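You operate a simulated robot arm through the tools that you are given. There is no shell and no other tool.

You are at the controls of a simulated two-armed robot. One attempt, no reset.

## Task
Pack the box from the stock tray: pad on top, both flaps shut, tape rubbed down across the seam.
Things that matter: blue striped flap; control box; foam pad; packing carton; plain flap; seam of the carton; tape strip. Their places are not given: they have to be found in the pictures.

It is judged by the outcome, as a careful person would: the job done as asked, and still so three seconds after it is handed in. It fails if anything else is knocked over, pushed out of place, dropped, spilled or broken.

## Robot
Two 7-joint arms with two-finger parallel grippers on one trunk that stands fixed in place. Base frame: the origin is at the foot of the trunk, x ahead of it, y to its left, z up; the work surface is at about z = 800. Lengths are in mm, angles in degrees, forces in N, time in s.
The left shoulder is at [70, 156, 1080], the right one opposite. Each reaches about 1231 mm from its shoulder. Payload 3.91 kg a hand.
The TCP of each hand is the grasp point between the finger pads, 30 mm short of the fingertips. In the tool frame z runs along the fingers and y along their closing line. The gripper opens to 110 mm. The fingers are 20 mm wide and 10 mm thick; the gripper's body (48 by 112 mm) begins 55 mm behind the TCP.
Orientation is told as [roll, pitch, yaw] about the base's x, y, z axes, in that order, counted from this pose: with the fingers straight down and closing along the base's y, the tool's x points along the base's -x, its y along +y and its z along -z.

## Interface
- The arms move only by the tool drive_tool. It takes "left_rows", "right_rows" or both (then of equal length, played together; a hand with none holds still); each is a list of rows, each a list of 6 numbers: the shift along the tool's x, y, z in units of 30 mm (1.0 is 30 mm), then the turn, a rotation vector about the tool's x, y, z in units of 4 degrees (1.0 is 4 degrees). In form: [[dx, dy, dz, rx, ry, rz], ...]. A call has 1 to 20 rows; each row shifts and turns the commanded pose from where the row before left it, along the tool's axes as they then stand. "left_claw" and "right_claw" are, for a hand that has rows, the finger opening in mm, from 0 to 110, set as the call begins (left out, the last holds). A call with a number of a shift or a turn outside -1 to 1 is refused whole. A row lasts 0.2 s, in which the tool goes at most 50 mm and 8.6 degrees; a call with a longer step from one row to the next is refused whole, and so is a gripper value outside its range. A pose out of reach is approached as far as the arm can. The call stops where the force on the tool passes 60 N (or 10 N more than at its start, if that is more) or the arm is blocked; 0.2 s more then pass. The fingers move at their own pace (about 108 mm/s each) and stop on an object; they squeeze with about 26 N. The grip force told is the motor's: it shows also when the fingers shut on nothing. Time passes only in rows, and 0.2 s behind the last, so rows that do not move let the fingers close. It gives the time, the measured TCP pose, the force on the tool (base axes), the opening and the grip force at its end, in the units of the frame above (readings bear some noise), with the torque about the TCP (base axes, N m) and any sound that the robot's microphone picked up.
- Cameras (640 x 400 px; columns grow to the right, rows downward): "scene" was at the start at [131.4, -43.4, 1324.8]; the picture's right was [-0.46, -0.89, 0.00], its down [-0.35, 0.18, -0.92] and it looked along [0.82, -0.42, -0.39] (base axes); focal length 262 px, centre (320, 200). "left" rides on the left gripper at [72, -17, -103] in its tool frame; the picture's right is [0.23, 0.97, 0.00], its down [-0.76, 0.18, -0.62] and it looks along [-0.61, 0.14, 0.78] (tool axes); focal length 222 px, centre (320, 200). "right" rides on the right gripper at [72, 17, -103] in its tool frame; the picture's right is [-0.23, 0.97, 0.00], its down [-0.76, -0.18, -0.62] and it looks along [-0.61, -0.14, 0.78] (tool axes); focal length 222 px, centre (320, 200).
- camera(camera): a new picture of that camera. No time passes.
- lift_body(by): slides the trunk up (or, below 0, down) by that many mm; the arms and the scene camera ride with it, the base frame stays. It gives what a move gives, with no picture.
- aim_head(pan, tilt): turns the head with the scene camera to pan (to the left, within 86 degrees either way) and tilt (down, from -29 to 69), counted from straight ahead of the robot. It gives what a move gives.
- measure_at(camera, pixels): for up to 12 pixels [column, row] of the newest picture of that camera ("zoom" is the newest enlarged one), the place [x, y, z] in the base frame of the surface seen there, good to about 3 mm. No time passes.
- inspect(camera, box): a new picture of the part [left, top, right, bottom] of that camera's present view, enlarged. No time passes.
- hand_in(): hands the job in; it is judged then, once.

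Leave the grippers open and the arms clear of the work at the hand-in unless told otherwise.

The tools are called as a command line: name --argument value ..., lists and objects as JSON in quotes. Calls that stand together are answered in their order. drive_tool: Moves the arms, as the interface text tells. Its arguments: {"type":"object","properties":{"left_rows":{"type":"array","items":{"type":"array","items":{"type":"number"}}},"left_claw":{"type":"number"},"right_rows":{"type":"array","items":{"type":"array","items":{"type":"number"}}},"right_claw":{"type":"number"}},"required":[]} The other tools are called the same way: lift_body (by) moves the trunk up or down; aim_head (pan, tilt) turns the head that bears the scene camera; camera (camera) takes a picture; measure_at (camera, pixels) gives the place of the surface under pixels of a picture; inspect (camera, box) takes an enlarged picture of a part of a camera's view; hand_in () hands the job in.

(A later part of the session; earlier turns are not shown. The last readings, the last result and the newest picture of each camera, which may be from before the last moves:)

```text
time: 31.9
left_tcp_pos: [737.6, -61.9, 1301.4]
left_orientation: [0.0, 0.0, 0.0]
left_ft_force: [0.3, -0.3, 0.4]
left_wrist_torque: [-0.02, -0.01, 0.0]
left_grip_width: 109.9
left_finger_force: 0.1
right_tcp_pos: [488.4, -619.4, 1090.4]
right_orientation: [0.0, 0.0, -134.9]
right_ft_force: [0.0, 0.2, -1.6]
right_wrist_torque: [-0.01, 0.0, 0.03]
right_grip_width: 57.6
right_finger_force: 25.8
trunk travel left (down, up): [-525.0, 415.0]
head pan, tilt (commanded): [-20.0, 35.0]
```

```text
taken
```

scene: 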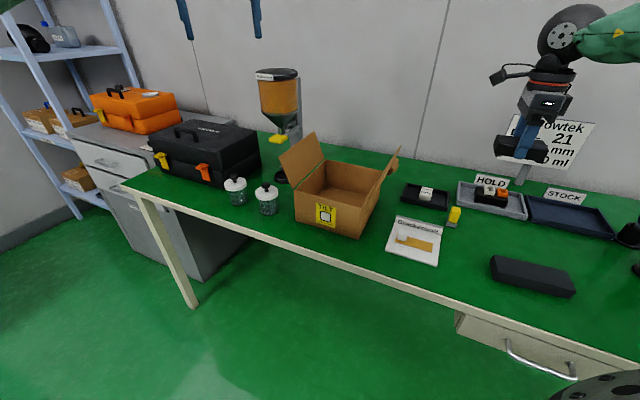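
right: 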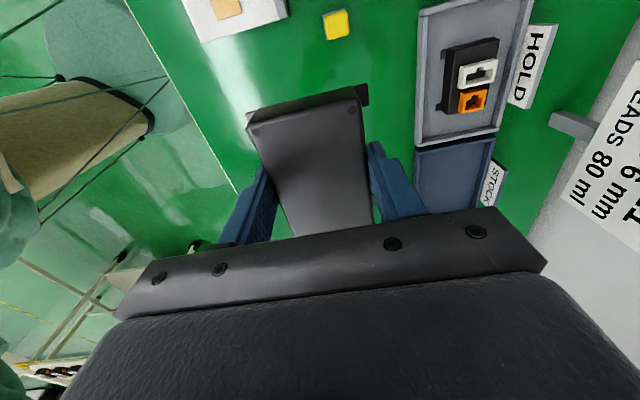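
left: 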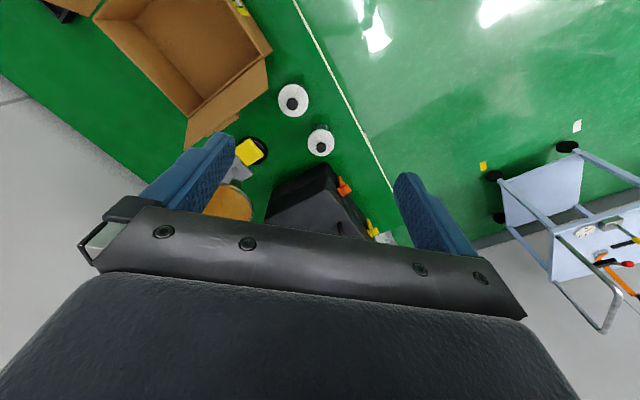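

The box is held steadily at n≈-93. I'll carry it at z 1090 over the right flap, whose top is at z 1001, to above the carton's centre. At the same time I'll move the left hand out to the left for clearance.

drive_tool --right_rows '[[0.4, -0.0775, 0, 0, 0, 0], [0.7, -0.0775, 0, 0, 0, 0], [0.9, -0.0775, 0, 0, 0, 0], [0.9, -0.0775, 0, 0, 0, 0], [0.9, -0.0775, 0, 0, 0, 0], [0.9, -0.0775, 0, 0, 0, 0], [0.9, -0.0775, 0, 0, 0, 0], [0.9, -0.0775, 0, 0, 0, 0], [0.9, -0.0775, 0, 0, 0, 0], [0.9, -0.0775, 0, 0, 0, 0], [0.9, -0.0775, 0, 0, 0, 0], [0.9, -0.0775, 0, 0, 0, 0], [0.9, -0.0775, 0, 0, 0, 0], [0.9, -0.0775, 0, 0, 0, 0], [0.6, -0.0775, 0, 0, 0, 0], [0.3, -0.0775, 0, 0, 0, 0]]' --left_rows '[[0, 0.5, 0, 0, 0, 0], [0, 0.9, 0, 0, 0, 0], [0, 0.9, 0, 0, 0, 0], [0, 0.9, 0, 0, 0, 0], [0, 0.9, 0, 0, 0, 0], [0, 0.9, 0, 0, 0, 0], [0, 0.5, 0, 0, 0, 0], [0, 0, 0, 0, 0, 0], [0, 0, 0, 0, 0, 0], [0, 0, 0, 0, 0, 0], [0, 0, 0, 0, 0, 0], [0, 0, 0, 0, 0, 0], [0, 0, 0, 0, 0, 0], [0, 0, 0, 0, 0, 0], [0, 0, 0, 0, 0, 0], [0, 0, 0, 0, 0, 0]]'

camera --camera "right"

camera --camera "scene"

```text
time: 35.3
left_tcp_pos: [737.0, 102.8, 1302.2]
left_orientation: [-0.1, 0.0, 0.0]
left_ft_force: [-0.4, -0.7, -0.7]
left_wrist_torque: [0.02, 0.02, -0.01]
left_grip_width: 109.8
left_finger_force: 0.0
right_tcp_pos: [735.2, -322.3, 1091.3]
right_orientation: [0.0, 0.0, -134.9]
right_ft_force: [-0.1, -0.3, -1.0]
right_wrist_torque: [-0.01, 0.02, 0.01]
right_grip_width: 57.8
right_finger_force: 25.7
trunk travel left (down, up): [-525.0, 415.0]
head pan, tilt (commanded): [-20.0, 35.0]
```

```text
taken
```

right: 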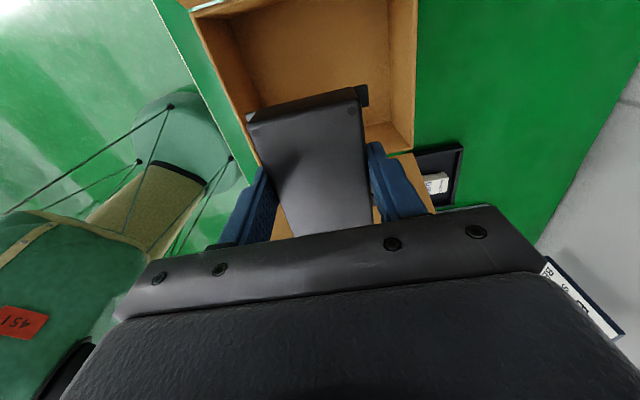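

```text
taken
```

scene: 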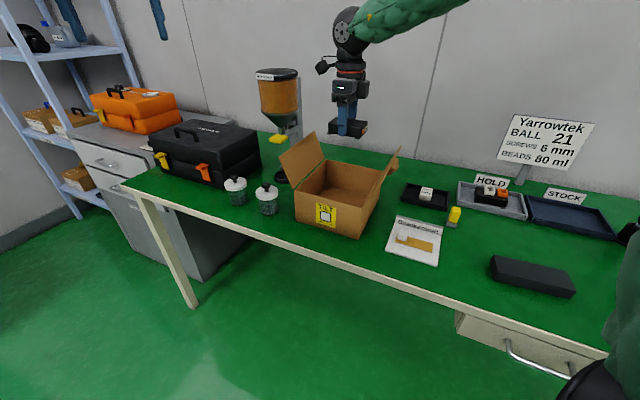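

The box is centred over the carton at n 292, t 748. I'll lower it in stages, first to about z 880.

drive_tool --right_rows '[[0, 0, 0.3, 0, 0, 0], [0, 0, 0.6, 0, 0, 0], [0, 0, 0.8, 0, 0, 0], [0, 0, 0.8, 0, 0, 0], [0, 0, 0.8, 0, 0, 0], [0, 0, 0.8, 0, 0, 0], [0, 0, 0.8, 0, 0, 0], [0, 0, 0.8, 0, 0, 0], [0, 0, 0.6, 0, 0, 0], [0, 0, 0.4, 0, 0, 0], [0, 0, 0.2, 0, 0, 0]]'

camera --camera "right"

inspect --camera "scene" --box '[260, 90, 420, 250]'

```text
time: 37.7
left_tcp_pos: [737.2, 102.4, 1301.5]
left_orientation: [0.1, 0.0, 0.0]
left_ft_force: [0.2, 0.1, -0.2]
left_wrist_torque: [0.01, 0.0, 0.0]
left_grip_width: 109.9
left_finger_force: 0.1
right_tcp_pos: [734.9, -323.0, 883.9]
right_orientation: [0.0, 0.0, -135.0]
right_ft_force: [0.1, 0.1, -1.0]
right_wrist_torque: [0.01, -0.01, 0.01]
right_grip_width: 57.7
right_finger_force: 26.5
trunk travel left (down, up): [-525.0, 415.0]
head pan, tilt (commanded): [-20.0, 35.0]
```

```text
taken
```

right: 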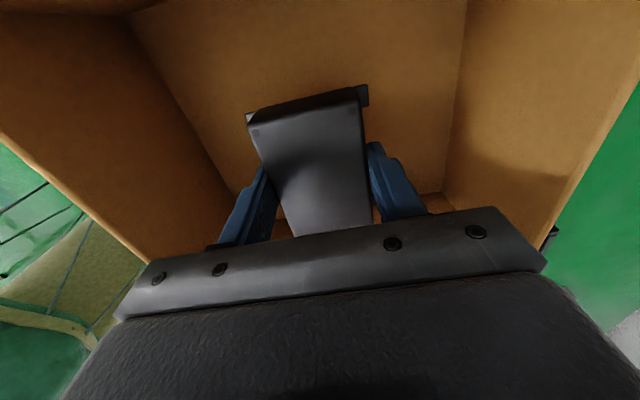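

```text
2.50 times, centred on (340, 170) of scene
```

zoom: 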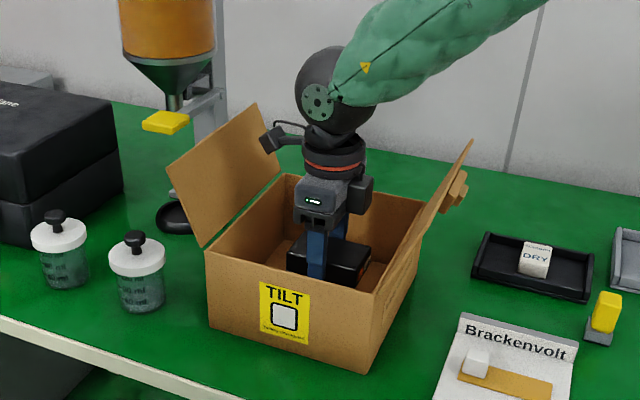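

Everything is inside with room to spare. I'll lower the last 45 mm or so, easing slightly away from the left flap, and watch the force.

drive_tool --right_rows '[[-0.1, 0, 0.4, 0, 0, 0], [-0.1, 0, 0.4, 0, 0, 0], [0, 0, 0.3, 0, 0, 0], [0, 0, 0.2, 0, 0, 0], [0, 0, 0.1, 0, 0, 0], [0, 0, 0.06, 0, 0, 0]]'

inspect --camera "scene" --box '[260, 90, 420, 250]'

camera --camera "right"

```text
time: 39.1
left_tcp_pos: [737.1, 102.2, 1302.3]
left_orientation: [0.0, 0.0, 0.0]
left_ft_force: [0.1, 0.6, 0.6]
left_wrist_torque: [0.01, -0.02, 0.01]
left_grip_width: 110.1
left_finger_force: 0.0
right_tcp_pos: [730.2, -327.2, 839.4]
right_orientation: [0.0, 0.0, -134.9]
right_ft_force: [-0.7, 0.0, -1.2]
right_wrist_torque: [0.01, -0.02, -0.01]
right_grip_width: 57.5
right_finger_force: 25.7
trunk travel left (down, up): [-525.0, 415.0]
head pan, tilt (commanded): [-20.0, 35.0]
```

```text
2.50 times, centred on (340, 170) of scene
```

zoom: 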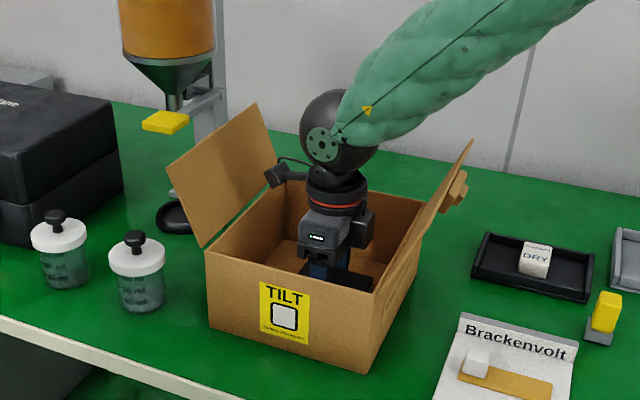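

```text
taken
```

right: 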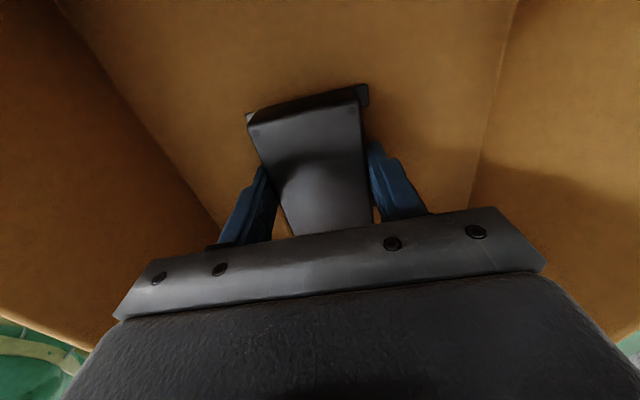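

There's no contact yet, since the force is unchanged. I'll lower a few millimetres in tiny steps.

drive_tool --right_rows '[[0, 0, 0.05, 0, 0, 0], [0, 0, 0.05, 0, 0, 0], [0, 0, 0, 0, 0, 0]]'

measure_at --camera "right" --pixels '[[250, 60], [320, 80], [400, 100], [430, 150], [320, 130]]'

```text
time: 39.9
left_tcp_pos: [736.1, 103.2, 1301.4]
left_orientation: [0.1, 0.0, 0.0]
left_ft_force: [0.1, -0.6, -0.2]
left_wrist_torque: [0.04, -0.01, 0.01]
left_grip_width: 110.1
left_finger_force: 0.2
right_tcp_pos: [730.3, -326.1, 838.6]
right_orientation: [0.1, 0.0, -134.9]
right_ft_force: [0.3, -0.8, -1.9]
right_wrist_torque: [0.04, 0.02, -0.01]
right_grip_width: 57.6
right_finger_force: 25.9
trunk travel left (down, up): [-525.0, 415.0]
head pan, tilt (commanded): [-20.0, 35.0]
```

```text
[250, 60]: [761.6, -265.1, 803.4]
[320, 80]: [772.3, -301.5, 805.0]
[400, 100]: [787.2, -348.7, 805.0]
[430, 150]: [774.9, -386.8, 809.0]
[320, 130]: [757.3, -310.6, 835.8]
```

The carton floor is at z≈804–805, so the box bottom is within about 1 mm of it. I'll lower one more millimetre and open the fingers.

drive_tool --right_rows '[[0, 0, 0.05, 0, 0, 0], [0, 0, 0, 0, 0, 0]]'

drive_tool --right_rows '[[0, 0, 0, 0, 0, 0], [0, 0, 0, 0, 0, 0], [0, 0, 0, 0, 0, 0]]' --right_claw 80

drive_tool --right_rows '[[0, 0, -0.2, 0, 0, 0], [0, 0, -0.4, 0, 0, 0], [0, 0, -0.7, 0, 0, 0], [0, 0, -0.9, 0, 0, 0], [0, 0, -0.9, 0, 0, 0], [0, 0, -0.9, 0, 0, 0], [0, 0, -0.9, 0, 0, 0], [0, 0, -0.9, 0, 0, 0], [0, 0, -0.9, 0, 0, 0], [0, 0, -0.9, 0, 0, 0], [0, 0, -0.9, 0, 0, 0]]'

camera --camera "right"

camera --camera "scene"

```text
time: 40.5
left_tcp_pos: [737.7, 102.9, 1302.1]
left_orientation: [0.0, 0.0, -0.1]
left_ft_force: [-0.1, -0.2, -0.1]
left_wrist_torque: [0.01, -0.01, 0.03]
left_grip_width: 109.8
left_finger_force: 0.1
right_tcp_pos: [730.6, -326.2, 837.2]
right_orientation: [0.0, 0.0, -134.9]
right_ft_force: [-0.5, -1.0, 2.0]
right_wrist_torque: [-0.12, 0.05, -0.01]
right_grip_width: 57.8
right_finger_force: 26.1
trunk travel left (down, up): [-525.0, 415.0]
head pan, tilt (commanded): [-20.0, 35.0]
```

```text
time: 41.3
left_tcp_pos: [735.9, 102.9, 1302.8]
left_orientation: [0.0, 0.0, 0.0]
left_ft_force: [-0.4, 0.4, -0.7]
left_wrist_torque: [0.02, 0.02, 0.01]
left_grip_width: 109.9
left_finger_force: 0.1
right_tcp_pos: [731.1, -326.3, 836.4]
right_orientation: [0.0, 0.0, -134.9]
right_ft_force: [0.0, 0.4, 1.2]
right_wrist_torque: [0.03, 0.0, 0.04]
right_grip_width: 80.1
right_finger_force: 0.0
trunk travel left (down, up): [-525.0, 415.0]
head pan, tilt (commanded): [-20.0, 35.0]
```

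```text
time: 43.7
left_tcp_pos: [736.1, 103.6, 1301.7]
left_orientation: [0.0, 0.1, 0.2]
left_ft_force: [0.0, 0.6, 0.0]
left_wrist_torque: [-0.02, -0.02, 0.03]
left_grip_width: 110.2
left_finger_force: 0.0
right_tcp_pos: [729.0, -326.4, 1090.6]
right_orientation: [0.0, -0.1, -134.8]
right_ft_force: [0.3, -0.1, 0.3]
right_wrist_torque: [0.03, 0.01, 0.02]
right_grip_width: 80.1
right_finger_force: 0.0
trunk travel left (down, up): [-525.0, 415.0]
head pan, tilt (commanded): [-20.0, 35.0]
```

```text
taken
```

right: 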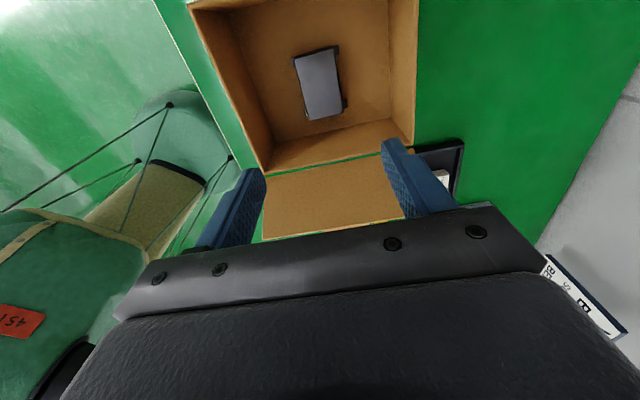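

```text
taken
```

scene: 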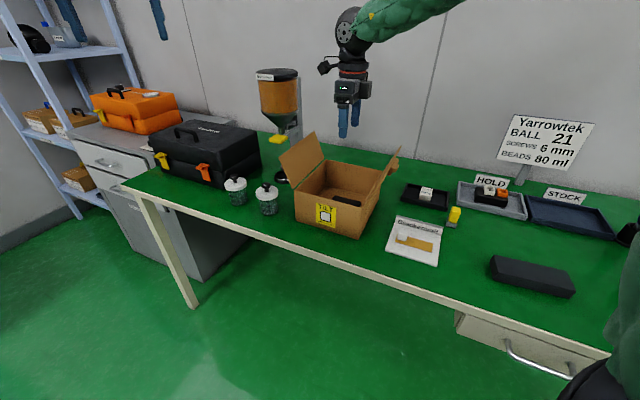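

The control box is standing in the carton. I'll zoom in to confirm its pose and look at the flap in view.

inspect --camera "right" --box '[180, 0, 460, 250]'

measure_at --camera "right" --pixels '[[295, 58], [336, 49], [344, 113], [309, 121], [388, 5], [195, 8], [270, 170], [414, 140], [265, 238], [395, 220], [262, 180], [385, 155]]'

```text
1.60 times, centred on (320, 125) of right
```

zoom: 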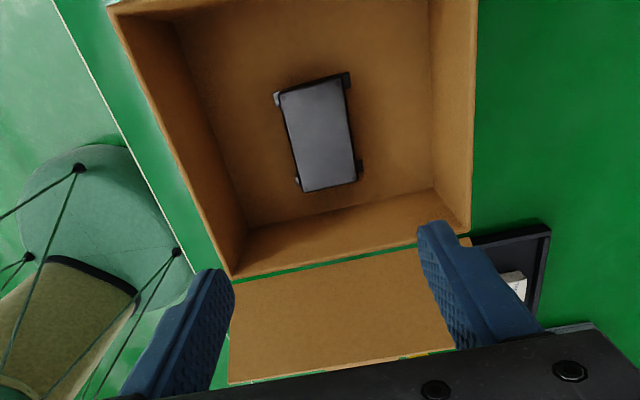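

```text
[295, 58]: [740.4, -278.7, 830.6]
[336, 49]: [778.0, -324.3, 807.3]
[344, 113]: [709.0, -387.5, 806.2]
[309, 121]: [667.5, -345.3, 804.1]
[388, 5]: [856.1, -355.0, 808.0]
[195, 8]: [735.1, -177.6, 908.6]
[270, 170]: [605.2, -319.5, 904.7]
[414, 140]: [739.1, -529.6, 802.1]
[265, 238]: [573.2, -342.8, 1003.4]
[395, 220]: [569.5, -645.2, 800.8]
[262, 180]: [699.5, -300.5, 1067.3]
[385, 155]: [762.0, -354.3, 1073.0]
```

The control box sits flat and centred in the carton. Next is the foam pad, centred near (339,-623) with its long axis at about 50°. I'll carry the open right hand over there at height and add the 5° yaw.

drive_tool --right_rows '[[-0.5, -0.12, 0, 0, 0, 0], [-0.9, -0.12, 0, 0, 0, 0], [-0.9, -0.12, 0, 0, 0, 0], [-0.9, -0.12, 0, 0, 0, 0], [-0.9, -0.12, 0, 0, 0, 0], [-0.9, -0.12, 0, 0, 0, 0], [-0.9, -0.12, 0, 0, 0, 0], [-0.9, -0.12, 0, 0, 0, 0], [-0.9, -0.12, 0, 0, 0, 0], [-0.9, -0.12, 0, 0, 0, 0], [-0.9, -0.12, 0, 0, 0, 0], [-0.9, -0.12, 0, 0, 0, 0], [-0.9, -0.12, 0, 0, 0, 0], [-0.9, -0.12, 0, 0, 0, 0], [-0.9, -0.12, 0, 0, 0, 0], [-0.9, -0.12, 0, 0, 0, 0], [-0.9, -0.12, 0, 0, 0, 0], [-0.9, -0.12, 0, 0, 0, 0], [-0.4, 0, 0, 0, 0, -0.65], [0, 0, 0, 0, 0, -0.65]]' --right_claw 90

camera --camera "right"

camera --camera "scene"

```text
time: 47.9
left_tcp_pos: [736.2, 102.9, 1302.5]
left_orientation: [0.0, 0.0, 0.0]
left_ft_force: [-0.1, -0.9, -0.7]
left_wrist_torque: [0.01, 0.01, 0.03]
left_grip_width: 109.9
left_finger_force: 0.0
right_tcp_pos: [340.0, -625.1, 1089.4]
right_orientation: [0.0, 0.0, -129.6]
right_ft_force: [-0.1, -0.7, 0.6]
right_wrist_torque: [0.0, -0.02, -0.01]
right_grip_width: 90.0
right_finger_force: 0.2
trunk travel left (down, up): [-525.0, 415.0]
head pan, tilt (commanded): [-20.0, 35.0]
```

```text
taken
```

right: 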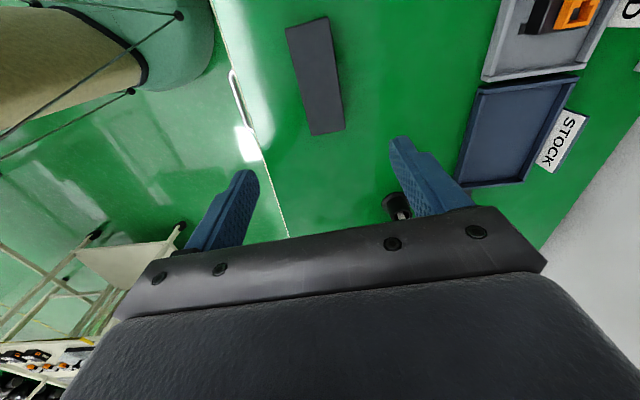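

```text
taken
```

scene: 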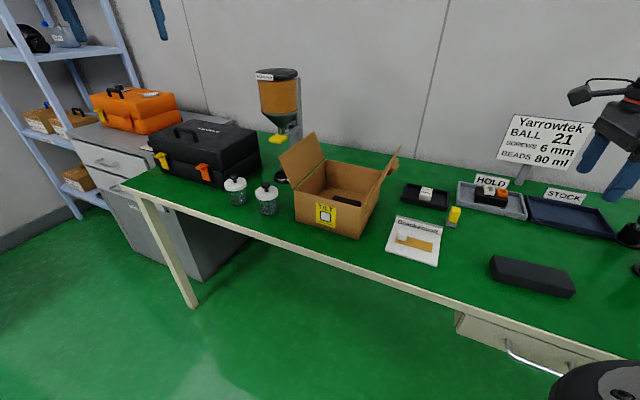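

The pad is in view with corners near (286,28), (327,18), (344,127) and (311,135). I'll measure it precisely.

inspect --camera "right" --box '[240, 0, 400, 150]'

measure_at --camera "right" --pixels '[[288, 30], [326, 20], [342, 126], [312, 133], [315, 80], [300, 80], [335, 75]]'

```text
2.67 times, centred on (320, 75) of right
```

zoom: 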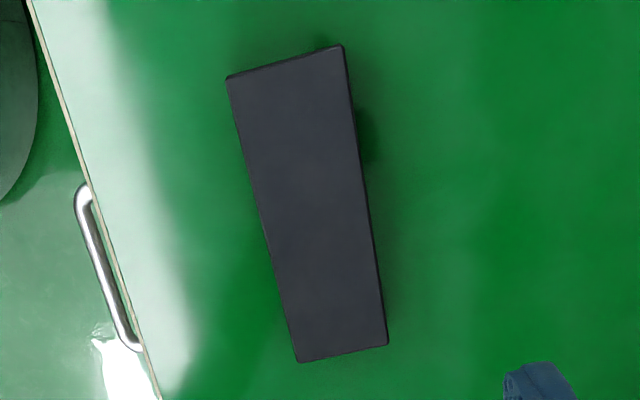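

```text
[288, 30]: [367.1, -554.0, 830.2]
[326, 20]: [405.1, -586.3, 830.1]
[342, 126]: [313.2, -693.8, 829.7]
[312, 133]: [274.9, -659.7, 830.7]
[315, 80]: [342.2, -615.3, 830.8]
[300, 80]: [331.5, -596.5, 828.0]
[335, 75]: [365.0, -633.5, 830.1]
```

The pad centre is (340,-623.5) and its long axis is at 49°, which matches the hand's position. I'll go down so the tips stop about 6 mm above the table.

drive_tool --right_rows '[[0, 0, 0.5, 0, 0, 0], [0, 0, 0.95, 0, 0, 0], [0, 0, 0.95, 0, 0, 0], [0, 0, 0.95, 0, 0, 0], [0, 0, 0.95, 0, 0, 0], [0, 0, 0.95, 0, 0, 0], [0, 0, 0.95, 0, 0, 0], [0, 0, 0.9, 0, 0, 0], [0, 0, 0.6, 0, 0, 0], [0, 0, 0.4, 0, 0, 0], [0, 0, 0.3, 0, 0, 0]]' --right_claw 86

camera --camera "right"

```text
time: 50.3
left_tcp_pos: [737.2, 103.1, 1301.5]
left_orientation: [0.0, 0.0, 0.0]
left_ft_force: [0.0, -0.3, 0.0]
left_wrist_torque: [0.01, 0.03, 0.01]
left_grip_width: 110.2
left_finger_force: 0.0
right_tcp_pos: [340.8, -623.9, 837.9]
right_orientation: [0.0, 0.1, -129.8]
right_ft_force: [0.1, 0.0, 0.3]
right_wrist_torque: [0.02, 0.03, 0.02]
right_grip_width: 86.0
right_finger_force: 0.0
trunk travel left (down, up): [-525.0, 415.0]
head pan, tilt (commanded): [-20.0, 35.0]
```

```text
taken
```

right: 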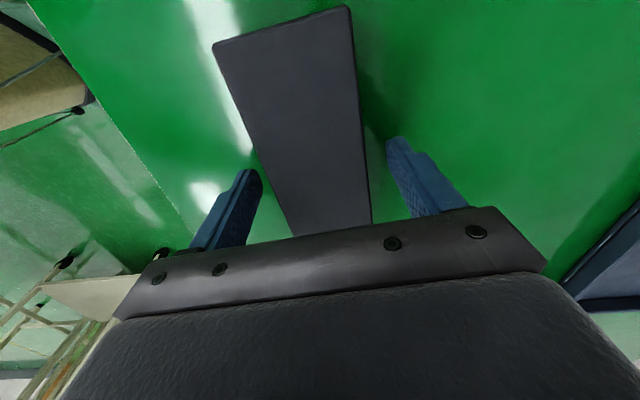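

The fingers straddle the pad. I'll lower another 2 mm and close.

drive_tool --right_rows '[[0, 0, 0.07, 0, 0, 0], [0, 0, 0, 0, 0, 0]]'

drive_tool --right_rows '[[0, 0, 0, 0, 0, 0], [0, 0, 0, 0, 0, 0], [0, 0, 0, 0, 0, 0], [0, 0, 0, 0, 0, 0], [0, 0, 0, 0, 0, 0]]' --right_claw 0

drive_tool --right_rows '[[0, 0, -0.08, 0, 0, 0], [0, 0, -0.08, 0, 0, 0], [0, 0, -0.12, 0, 0, 0], [0, 0, -0.12, 0, 0, 0]]'

camera --camera "right"

```text
time: 50.9
left_tcp_pos: [735.9, 103.2, 1303.4]
left_orientation: [0.0, 0.1, 0.0]
left_ft_force: [-0.3, 0.6, -0.6]
left_wrist_torque: [0.01, 0.04, 0.0]
left_grip_width: 110.0
left_finger_force: 0.2
right_tcp_pos: [340.9, -625.7, 836.6]
right_orientation: [0.0, 0.1, -129.7]
right_ft_force: [-1.0, -0.6, 0.7]
right_wrist_torque: [-0.01, 0.04, -0.01]
right_grip_width: 85.9
right_finger_force: 0.1
trunk travel left (down, up): [-525.0, 415.0]
head pan, tilt (commanded): [-20.0, 35.0]
```

```text
time: 52.1
left_tcp_pos: [736.4, 103.4, 1303.2]
left_orientation: [0.0, 0.0, -0.1]
left_ft_force: [1.2, 0.6, 0.0]
left_wrist_torque: [-0.01, 0.03, 0.04]
left_grip_width: 110.0
left_finger_force: 0.1
right_tcp_pos: [342.0, -623.9, 837.2]
right_orientation: [0.0, -0.1, -129.8]
right_ft_force: [-0.4, -0.2, 0.1]
right_wrist_torque: [-0.02, 0.0, -0.05]
right_grip_width: 58.7
right_finger_force: 25.8
trunk travel left (down, up): [-525.0, 415.0]
head pan, tilt (commanded): [-20.0, 35.0]
```

```text
time: 53.1
left_tcp_pos: [735.2, 102.9, 1301.7]
left_orientation: [0.0, 0.0, 0.0]
left_ft_force: [-0.3, 0.8, 0.2]
left_wrist_torque: [0.01, 0.0, 0.01]
left_grip_width: 110.0
left_finger_force: 0.1
right_tcp_pos: [340.7, -624.6, 849.1]
right_orientation: [0.0, 0.0, -129.7]
right_ft_force: [0.3, 0.1, -0.8]
right_wrist_torque: [0.01, 0.04, 0.02]
right_grip_width: 58.8
right_finger_force: 26.4
trunk travel left (down, up): [-525.0, 415.0]
head pan, tilt (commanded): [-20.0, 35.0]
```

```text
taken
```

right: 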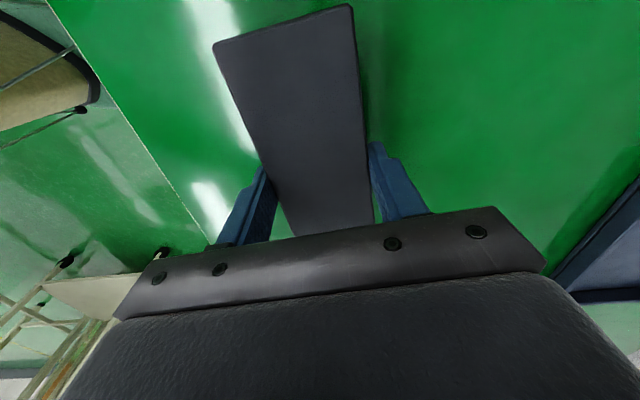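

The pad is held at 58.8 mm. I'll lift it to carrying height and turn it back about 4.5° to line up with the carton.

drive_tool --right_rows '[[0, 0, -0.15, 0, 0, 0], [0, 0, -0.2, 0, 0, 0], [0, 0, -0.3, 0, 0, 0], [0, 0, -0.4, 0, 0, 0], [0, 0, -0.5, 0, 0, 0], [0, 0, -0.6, 0, 0, 0], [0, 0, -0.6, 0, 0, 0], [0, 0, -0.6, 0, 0, 0], [0, 0, -0.6, 0, 0, 0], [0, 0, -0.6, 0, 0, 0], [0, 0, -0.6, 0, 0, 0], [0, 0, -0.6, 0, 0, 0], [0, 0, -0.6, 0, 0, 0], [0, 0, -0.6, 0, 0, 0], [0, 0, -0.5, 0, 0, 0], [0, 0, -0.3, 0, 0, 0.36], [0, 0, -0.2, 0, 0, 0.36], [0, 0, 0, 0, 0, 0.36]]'

camera --camera "right"

```text
time: 56.9
left_tcp_pos: [735.6, 102.5, 1301.9]
left_orientation: [0.0, 0.1, 0.0]
left_ft_force: [0.0, -0.2, 0.5]
left_wrist_torque: [-0.02, 0.02, 0.02]
left_grip_width: 109.6
left_finger_force: 0.0
right_tcp_pos: [342.5, -625.7, 1088.4]
right_orientation: [0.0, 0.0, -134.1]
right_ft_force: [1.5, 0.0, -0.8]
right_wrist_torque: [-0.03, 0.03, 0.0]
right_grip_width: 58.8
right_finger_force: 26.4
trunk travel left (down, up): [-525.0, 415.0]
head pan, tilt (commanded): [-20.0, 35.0]
```

```text
taken
```

right: 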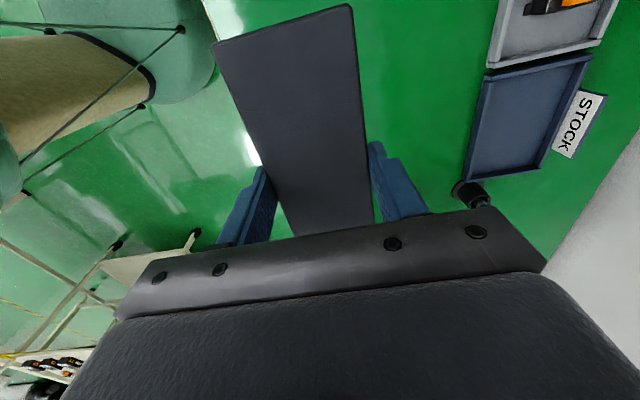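

The pad is steady, so I'll carry it across to above the carton centre.

drive_tool --right_rows '[[0.4, 0.115, 0, 0, 0, 0], [0.7, 0.115, 0, 0, 0, 0], [0.9, 0.115, 0, 0, 0, 0], [0.9, 0.115, 0, 0, 0, 0], [0.9, 0.115, 0, 0, 0, 0], [0.9, 0.115, 0, 0, 0, 0], [0.9, 0.115, 0, 0, 0, 0], [0.9, 0.115, 0, 0, 0, 0], [0.9, 0.115, 0, 0, 0, 0], [0.9, 0.115, 0, 0, 0, 0], [0.9, 0.115, 0, 0, 0, 0], [0.9, 0.115, 0, 0, 0, 0], [0.9, 0.115, 0, 0, 0, 0], [0.9, 0.115, 0, 0, 0, 0], [0.9, 0.115, 0, 0, 0, 0], [0.9, 0.115, 0, 0, 0, 0], [0.9, 0.115, 0, 0, 0, 0], [0.9, 0.115, 0, 0, 0, 0], [0.7, 0.115, 0, 0, 0, 0], [0.3, 0.115, 0, 0, 0, 0]]'

camera --camera "right"

inspect --camera "scene" --box '[260, 70, 420, 250]'

```text
time: 61.1
left_tcp_pos: [735.9, 102.3, 1301.8]
left_orientation: [0.0, 0.0, 0.0]
left_ft_force: [-0.2, 0.5, 0.2]
left_wrist_torque: [0.01, -0.05, 0.0]
left_grip_width: 110.1
left_finger_force: 0.1
right_tcp_pos: [735.5, -316.2, 1086.4]
right_orientation: [0.0, 0.0, -134.1]
right_ft_force: [0.0, 0.7, 0.1]
right_wrist_torque: [-0.01, 0.01, 0.03]
right_grip_width: 58.9
right_finger_force: 26.0
trunk travel left (down, up): [-525.0, 415.0]
head pan, tilt (commanded): [-20.0, 35.0]
```

```text
taken
```

right: 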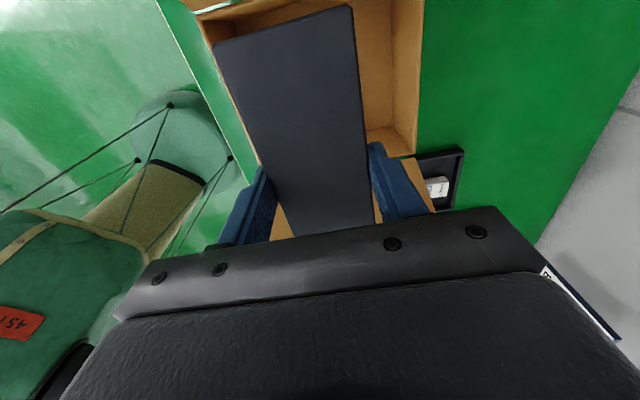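

```text
2.22 times, centred on (340, 160) of scene
```

zoom: 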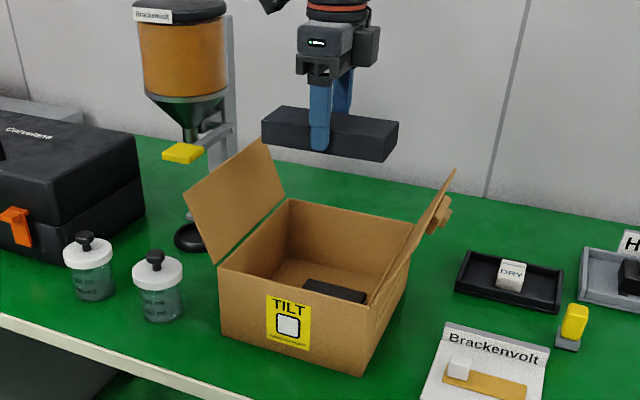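

Before lowering, I'll measure the pad's leading end to check it fits inside the carton walls (n 205–387).

measure_at --camera "right" --pixels '[[219, 50], [347, 12], [285, 32], [362, 150], [290, 215]]'

measure_at --camera "zoom" --pixels '[[275, 116], [265, 140], [395, 130], [383, 155]]'

```text
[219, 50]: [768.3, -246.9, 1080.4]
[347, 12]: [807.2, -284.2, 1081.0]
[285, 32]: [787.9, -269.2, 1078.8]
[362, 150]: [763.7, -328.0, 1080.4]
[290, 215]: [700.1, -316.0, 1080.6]
```

```text
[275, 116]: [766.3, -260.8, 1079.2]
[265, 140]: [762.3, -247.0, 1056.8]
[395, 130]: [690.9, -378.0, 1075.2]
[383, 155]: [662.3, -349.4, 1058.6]
```

The pad spans n 221–370 and t 718–772, inside the carton with about 16 mm to spare at each end. I'll lower it to just above the control box.

drive_tool --right_rows '[[0, 0, 0.3, 0, 0, 0], [0, 0, 0.5, 0, 0, 0], [0, 0, 0.7, 0, 0, 0], [0, 0, 0.7, 0, 0, 0], [0, 0, 0.7, 0, 0, 0], [0, 0, 0.7, 0, 0, 0], [0, 0, 0.7, 0, 0, 0], [0, 0, 0.7, 0, 0, 0], [0, 0, 0.7, 0, 0, 0], [0, 0, 0.6, 0, 0, 0], [0, 0, 0.4, 0, 0, 0], [0, 0, 0.15, 0, 0, 0]]'

camera --camera "right"

inspect --camera "scene" --box '[260, 70, 420, 250]'

```text
time: 63.7
left_tcp_pos: [737.6, 102.8, 1301.5]
left_orientation: [-0.1, 0.0, 0.0]
left_ft_force: [0.9, -0.2, -0.1]
left_wrist_torque: [0.0, -0.03, -0.01]
left_grip_width: 110.1
left_finger_force: 0.1
right_tcp_pos: [735.7, -317.1, 881.0]
right_orientation: [0.1, 0.1, -134.0]
right_ft_force: [-0.8, 0.8, -1.2]
right_wrist_torque: [-0.03, -0.02, -0.01]
right_grip_width: 58.9
right_finger_force: 26.2
trunk travel left (down, up): [-525.0, 415.0]
head pan, tilt (commanded): [-20.0, 35.0]
```

```text
taken
```

right: 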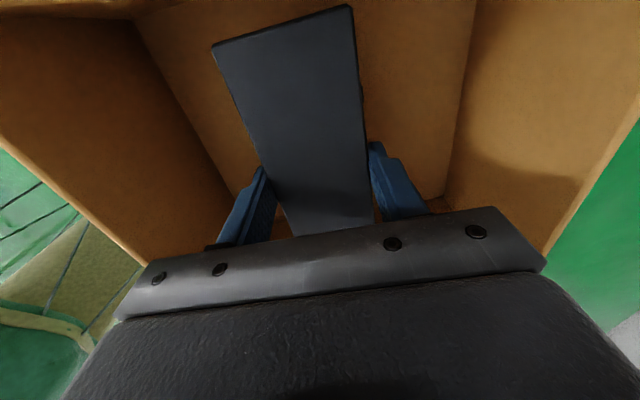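

```text
2.22 times, centred on (340, 160) of scene
```

zoom: 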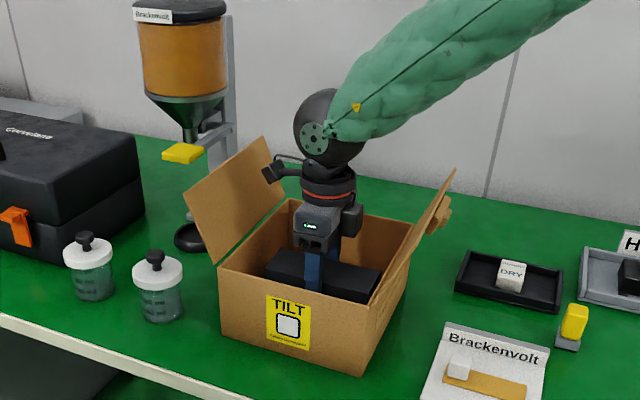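

The pad is inside. I'll take the last ~11 mm in small steps onto the control box.

drive_tool --right_rows '[[0, 0, 0.12, 0, 0, 0], [0, 0, 0.1, 0, 0, 0], [0, 0, 0.07, 0, 0, 0], [0, 0, 0.05, 0, 0, 0], [0, 0, 0, 0, 0, 0]]'

```text
time: 64.9
left_tcp_pos: [735.8, 103.7, 1303.1]
left_orientation: [0.0, 0.0, 0.0]
left_ft_force: [-1.0, -0.1, 0.5]
left_wrist_torque: [0.02, -0.02, 0.01]
left_grip_width: 110.2
left_finger_force: 0.1
right_tcp_pos: [735.3, -317.7, 870.7]
right_orientation: [0.0, 0.0, -134.0]
right_ft_force: [-0.1, 0.1, -0.2]
right_wrist_torque: [0.03, 0.0, -0.02]
right_grip_width: 58.7
right_finger_force: 25.8
trunk travel left (down, up): [-525.0, 415.0]
head pan, tilt (commanded): [-20.0, 35.0]
```

I expect contact within a millimetre or two, so I'll step down once more.

drive_tool --right_rows '[[0, 0, 0.05, 0, 0, 0], [0, 0, 0.04, 0, 0, 0], [0, 0, 0, 0, 0, 0]]'

```text
time: 65.7
left_tcp_pos: [735.6, 103.9, 1302.8]
left_orientation: [-0.1, 0.0, 0.1]
left_ft_force: [-0.1, -0.1, -0.3]
left_wrist_torque: [0.02, -0.02, 0.02]
left_grip_width: 110.1
left_finger_force: 0.1
right_tcp_pos: [734.3, -317.2, 869.1]
right_orientation: [0.0, 0.1, -134.2]
right_ft_force: [2.2, -2.2, 9.3]
right_wrist_torque: [-0.07, -0.01, 0.04]
right_grip_width: 58.7
right_finger_force: 25.6
trunk travel left (down, up): [-525.0, 415.0]
head pan, tilt (commanded): [-20.0, 35.0]
```

Contact: 9 N upward, so the pad rests on the control box. I'll open the fingers and withdraw straight up.

drive_tool --right_rows '[[0, 0, 0, 0, 0, 0], [0, 0, 0, 0, 0, 0], [0, 0, 0, 0, 0, 0]]' --right_claw 84

drive_tool --right_rows '[[0, 0, -0.15, 0, 0, 0], [0, 0, -0.3, 0, 0, 0], [0, 0, -0.5, 0, 0, 0], [0, 0, -0.8, 0, 0, 0], [0, 0, -0.9, 0, 0, 0], [0, 0, -0.9, 0, 0, 0], [0, 0, -0.9, 0, 0, 0], [0, 0, -0.9, 0, 0, 0], [0, 0, -0.9, 0, 0, 0], [0, 0, -0.9, 0, 0, 0]]'

camera --camera "right"

inspect --camera "scene" --box '[260, 70, 420, 250]'

```text
time: 66.5
left_tcp_pos: [737.0, 103.2, 1302.5]
left_orientation: [0.0, 0.0, 0.0]
left_ft_force: [-0.2, 0.5, -0.5]
left_wrist_torque: [-0.04, 0.02, -0.01]
left_grip_width: 110.0
left_finger_force: 0.0
right_tcp_pos: [735.4, -315.4, 869.7]
right_orientation: [-0.1, -0.2, -134.1]
right_ft_force: [-1.0, 0.7, -0.1]
right_wrist_torque: [-0.02, -0.01, 0.02]
right_grip_width: 83.8
right_finger_force: 0.1
trunk travel left (down, up): [-525.0, 415.0]
head pan, tilt (commanded): [-20.0, 35.0]
```

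```text
time: 68.7
left_tcp_pos: [736.0, 103.4, 1302.9]
left_orientation: [0.1, -0.1, 0.0]
left_ft_force: [-0.4, -0.6, 0.7]
left_wrist_torque: [0.01, -0.04, 0.04]
left_grip_width: 109.9
left_finger_force: 0.1
right_tcp_pos: [736.9, -317.5, 1083.2]
right_orientation: [0.0, 0.0, -133.9]
right_ft_force: [0.0, -0.7, 0.6]
right_wrist_torque: [0.0, 0.02, 0.01]
right_grip_width: 84.0
right_finger_force: 0.0
trunk travel left (down, up): [-525.0, 415.0]
head pan, tilt (commanded): [-20.0, 35.0]
```

```text
taken
```

right: 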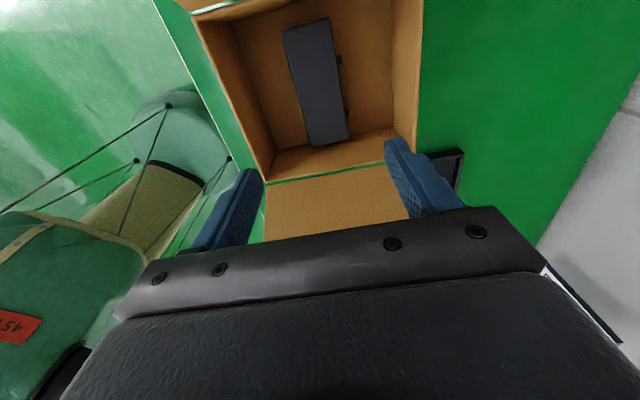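

```text
2.22 times, centred on (340, 160) of scene
```

zoom: 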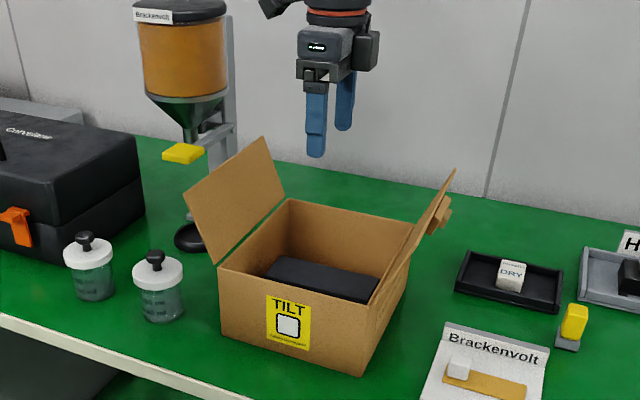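

The pad lies flat on the control box, below the rim. Now the flaps. I'll measure each flap's edge and hinge again to compare their lengths and see how the edges will meet.

inspect --camera "scene" --box '[270, 120, 350, 200]'

inspect --camera "scene" --box '[340, 140, 420, 240]'

measure_at --camera "right" --pixels '[[268, 172], [300, 178], [330, 172], [360, 165], [265, 185], [290, 195], [320, 195], [350, 190], [266, 232], [290, 230], [320, 225], [350, 220]]'

```text
5.00 times, centred on (310, 160) of scene
```

zoom: 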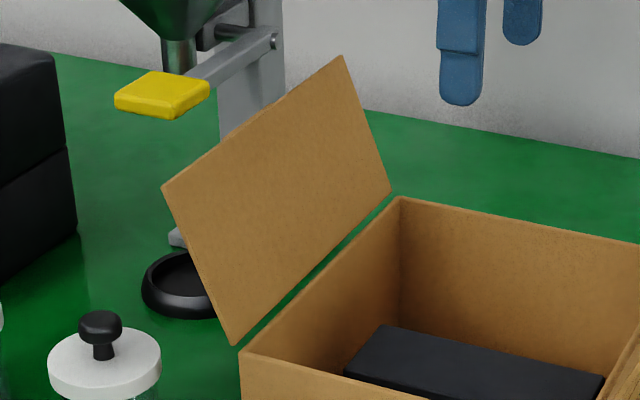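

```text
4.00 times, centred on (380, 190) of scene
```

zoom: 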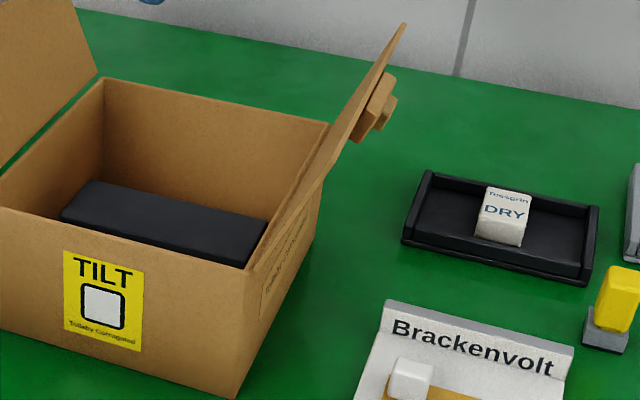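

```text
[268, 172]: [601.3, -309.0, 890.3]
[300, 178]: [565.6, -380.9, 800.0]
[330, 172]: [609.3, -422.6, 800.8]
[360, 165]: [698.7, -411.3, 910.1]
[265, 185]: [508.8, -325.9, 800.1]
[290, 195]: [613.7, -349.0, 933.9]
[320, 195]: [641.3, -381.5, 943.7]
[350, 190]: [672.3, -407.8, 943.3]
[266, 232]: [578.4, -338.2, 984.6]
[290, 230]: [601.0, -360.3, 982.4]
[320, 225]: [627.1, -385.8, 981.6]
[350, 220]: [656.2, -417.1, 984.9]
```

Both flaps are about 98 mm long and the carton is about 195 mm across, so they should meet near n≈297. I'll locate the knob on the right flap so my fingers push beside it.

measure_at --camera "zoom" --pixels '[[386, 85], [390, 105], [377, 95], [378, 128], [365, 128], [357, 138], [403, 28], [285, 225]]'

```text
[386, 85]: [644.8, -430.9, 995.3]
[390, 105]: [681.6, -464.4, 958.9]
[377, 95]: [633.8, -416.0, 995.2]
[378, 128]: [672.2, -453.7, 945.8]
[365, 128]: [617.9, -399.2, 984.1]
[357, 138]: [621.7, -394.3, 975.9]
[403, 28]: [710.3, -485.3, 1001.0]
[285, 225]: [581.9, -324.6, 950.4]
```

I can make out a bar and block on the outside of the right flap, around t 720–815. I'll push beside it, near t≈672, with closed fingers. First I'll raise the hand, close the fingers, and move beyond the flap to n≈130.

drive_tool --right_rows '[[0, 0, -0.5, 0, 0, 0.25], [0, 0, -0.5, 0, 0, 0], [-0.7, -0.3, 0, 0, 0, 0], [-0.7, -0.3, 0, 0, 0, 0], [-0.7, -0.3, 0, 0, 0, 0], [-0.7, -0.3, 0, 0, 0, 0], [-0.7, -0.3, 0, 0, 0, 0], [-0.7, -0.3, 0, 0, 0, 0], [-0.7, -0.3, 0, 0, 0, 0], [-0.65, -0.33, 0, 0, 0, 0]]' --right_claw 0

camera --camera "scene"

inspect --camera "scene" --box '[270, 60, 430, 250]'

```text
time: 70.9
left_tcp_pos: [735.4, 104.2, 1303.1]
left_orientation: [0.0, 0.0, 0.1]
left_ft_force: [0.2, -0.2, 0.2]
left_wrist_torque: [0.02, 0.01, 0.01]
left_grip_width: 110.1
left_finger_force: 0.1
right_tcp_pos: [564.0, -383.0, 1114.1]
right_orientation: [0.0, 0.0, -135.0]
right_ft_force: [-0.4, -0.1, -0.1]
right_wrist_torque: [0.0, -0.02, 0.03]
right_grip_width: 0.0
right_finger_force: 26.4
trunk travel left (down, up): [-525.0, 415.0]
head pan, tilt (commanded): [-20.0, 35.0]
```

```text
taken
```

scene: 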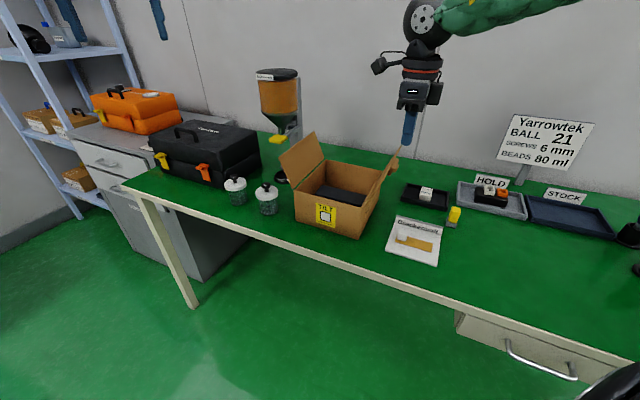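

```text
2.11 times, centred on (350, 155) of scene
```

zoom: 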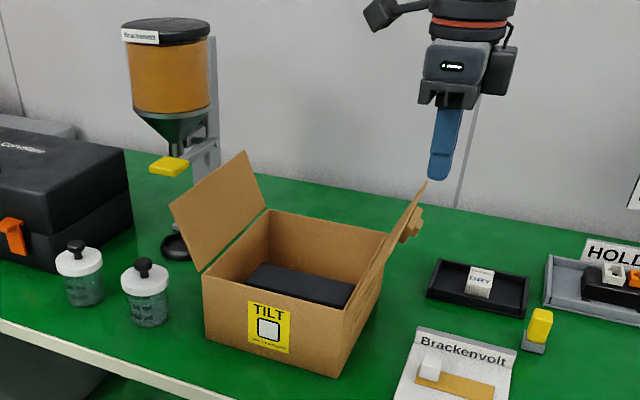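

The right hand is at n 128, t 670, outside the flap. I'll go down so the fingertips reach z≈962 beside the flap's outer face.

drive_tool --right_rows '[[0, 0, 0.8, 0, 0, 0], [0, 0, 0.9, 0, 0, 0], [0, 0, 0.9, 0, 0, 0], [0, 0, 0.8, 0, 0, 0], [0, 0, 0.6, 0, 0, 0]]'

inspect --camera "scene" --box '[270, 60, 430, 250]'

camera --camera "right"

```text
time: 72.1
left_tcp_pos: [737.2, 101.7, 1302.4]
left_orientation: [0.0, 0.1, 0.1]
left_ft_force: [0.0, 0.2, -0.5]
left_wrist_torque: [0.0, 0.04, 0.02]
left_grip_width: 110.0
left_finger_force: 0.1
right_tcp_pos: [565.6, -380.9, 991.0]
right_orientation: [-0.2, 0.1, -135.1]
right_ft_force: [0.2, -1.0, -0.2]
right_wrist_torque: [0.04, 0.0, 0.0]
right_grip_width: 0.0
right_finger_force: 26.1
trunk travel left (down, up): [-525.0, 415.0]
head pan, tilt (commanded): [-20.0, 35.0]
```

```text
2.11 times, centred on (350, 155) of scene
```

zoom: 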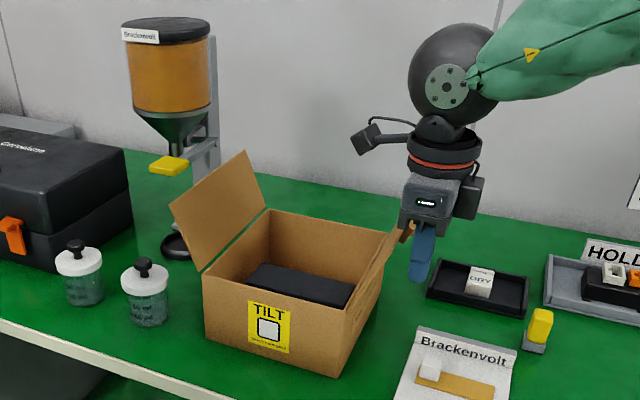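

```text
taken
```

right: 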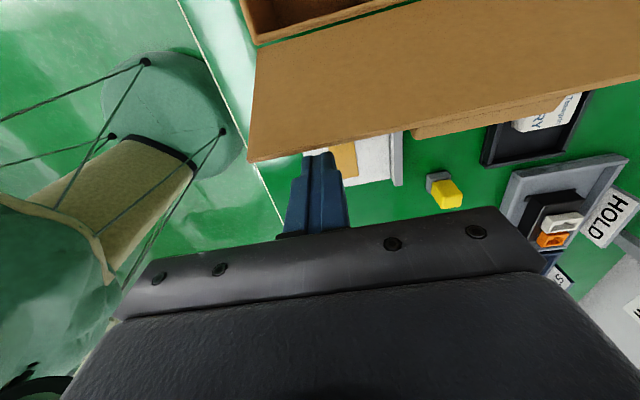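

The fingers are outside the flap and to the left of the bar, which starts near px (410,137). I'll sweep slowly toward the carton until the flap stands vertical.

drive_tool --right_rows '[[0.25, 0, 0, 0, 0, 0], [0.29, 0, 0, 0, 0, 0], [0.29, 0, 0, 0, 0, 0], [0.29, 0, 0, 0, 0, 0], [0.29, 0, 0, 0, 0, 0], [0.29, 0, 0, 0, 0, 0], [0.29, 0, 0, 0, 0, 0]]'

inspect --camera "scene" --box '[270, 60, 430, 250]'

camera --camera "right"

```text
time: 73.7
left_tcp_pos: [736.1, 102.6, 1302.5]
left_orientation: [0.0, 0.1, 0.0]
left_ft_force: [0.0, -0.4, 1.0]
left_wrist_torque: [-0.03, 0.03, 0.0]
left_grip_width: 110.3
left_finger_force: 0.0
right_tcp_pos: [607.1, -341.7, 992.3]
right_orientation: [0.0, 0.0, -135.1]
right_ft_force: [0.3, 0.6, -1.0]
right_wrist_torque: [0.04, -0.02, 0.0]
right_grip_width: 0.1
right_finger_force: 26.0
trunk travel left (down, up): [-525.0, 415.0]
head pan, tilt (commanded): [-20.0, 35.0]
```

```text
2.11 times, centred on (350, 155) of scene
```

zoom: 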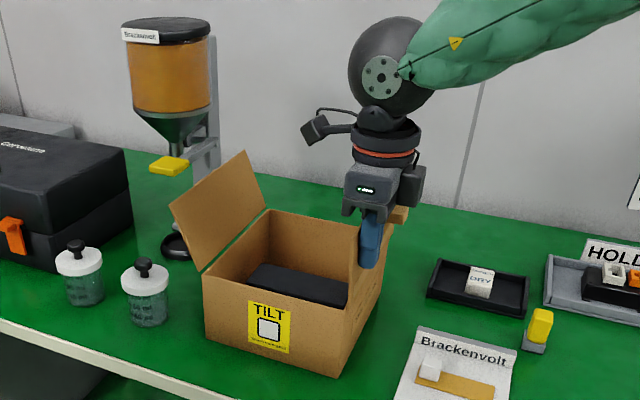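

```text
taken
```

right: 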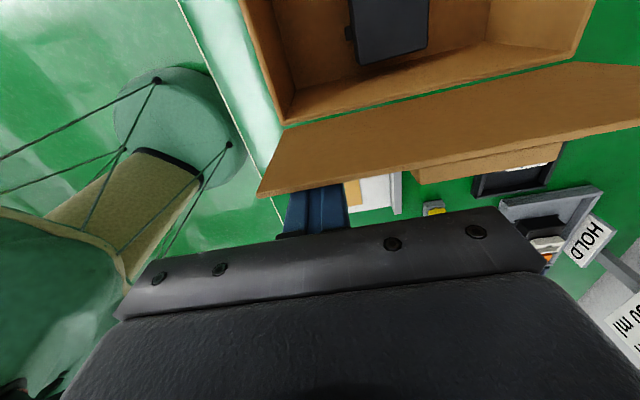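

The flap followed and is nearly upright, with almost no force. I'll continue the sweep inward and down in an arc around the hinge, to about 60° past vertical.

drive_tool --right_rows '[[0.25, 0, 0.03, 0, 0, 0], [0.25, 0, 0.04, 0, 0, 0], [0.225, 0, 0.08, 0, 0, 0], [0.225, 0, 0.1, 0, 0, 0], [0.19, 0, 0.13, 0, 0, 0], [0.19, 0, 0.16, 0, 0, 0], [0.15, 0, 0.18, 0, 0, 0], [0.14, 0, 0.2, 0, 0, 0]]'

inspect --camera "scene" --box '[270, 60, 430, 250]'

camera --camera "right"

```text
time: 75.5
left_tcp_pos: [736.5, 103.4, 1301.2]
left_orientation: [0.0, -0.1, -0.1]
left_ft_force: [-0.3, -0.5, -0.5]
left_wrist_torque: [0.0, 0.02, -0.01]
left_grip_width: 110.0
left_finger_force: 0.1
right_tcp_pos: [641.7, -306.7, 966.1]
right_orientation: [0.0, 0.1, -135.1]
right_ft_force: [-0.5, -0.6, -0.1]
right_wrist_torque: [0.01, -0.01, -0.01]
right_grip_width: 0.0
right_finger_force: 26.1
trunk travel left (down, up): [-525.0, 415.0]
head pan, tilt (commanded): [-20.0, 35.0]
```

```text
2.11 times, centred on (350, 155) of scene
```

zoom: 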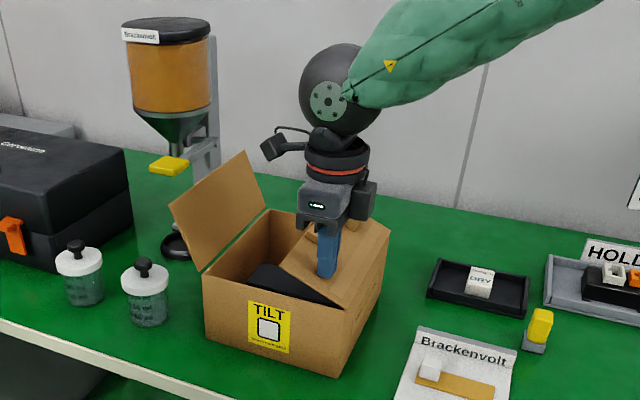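

```text
taken
```

right: 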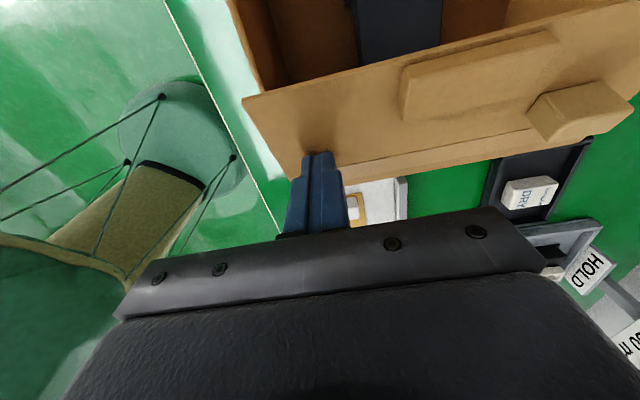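

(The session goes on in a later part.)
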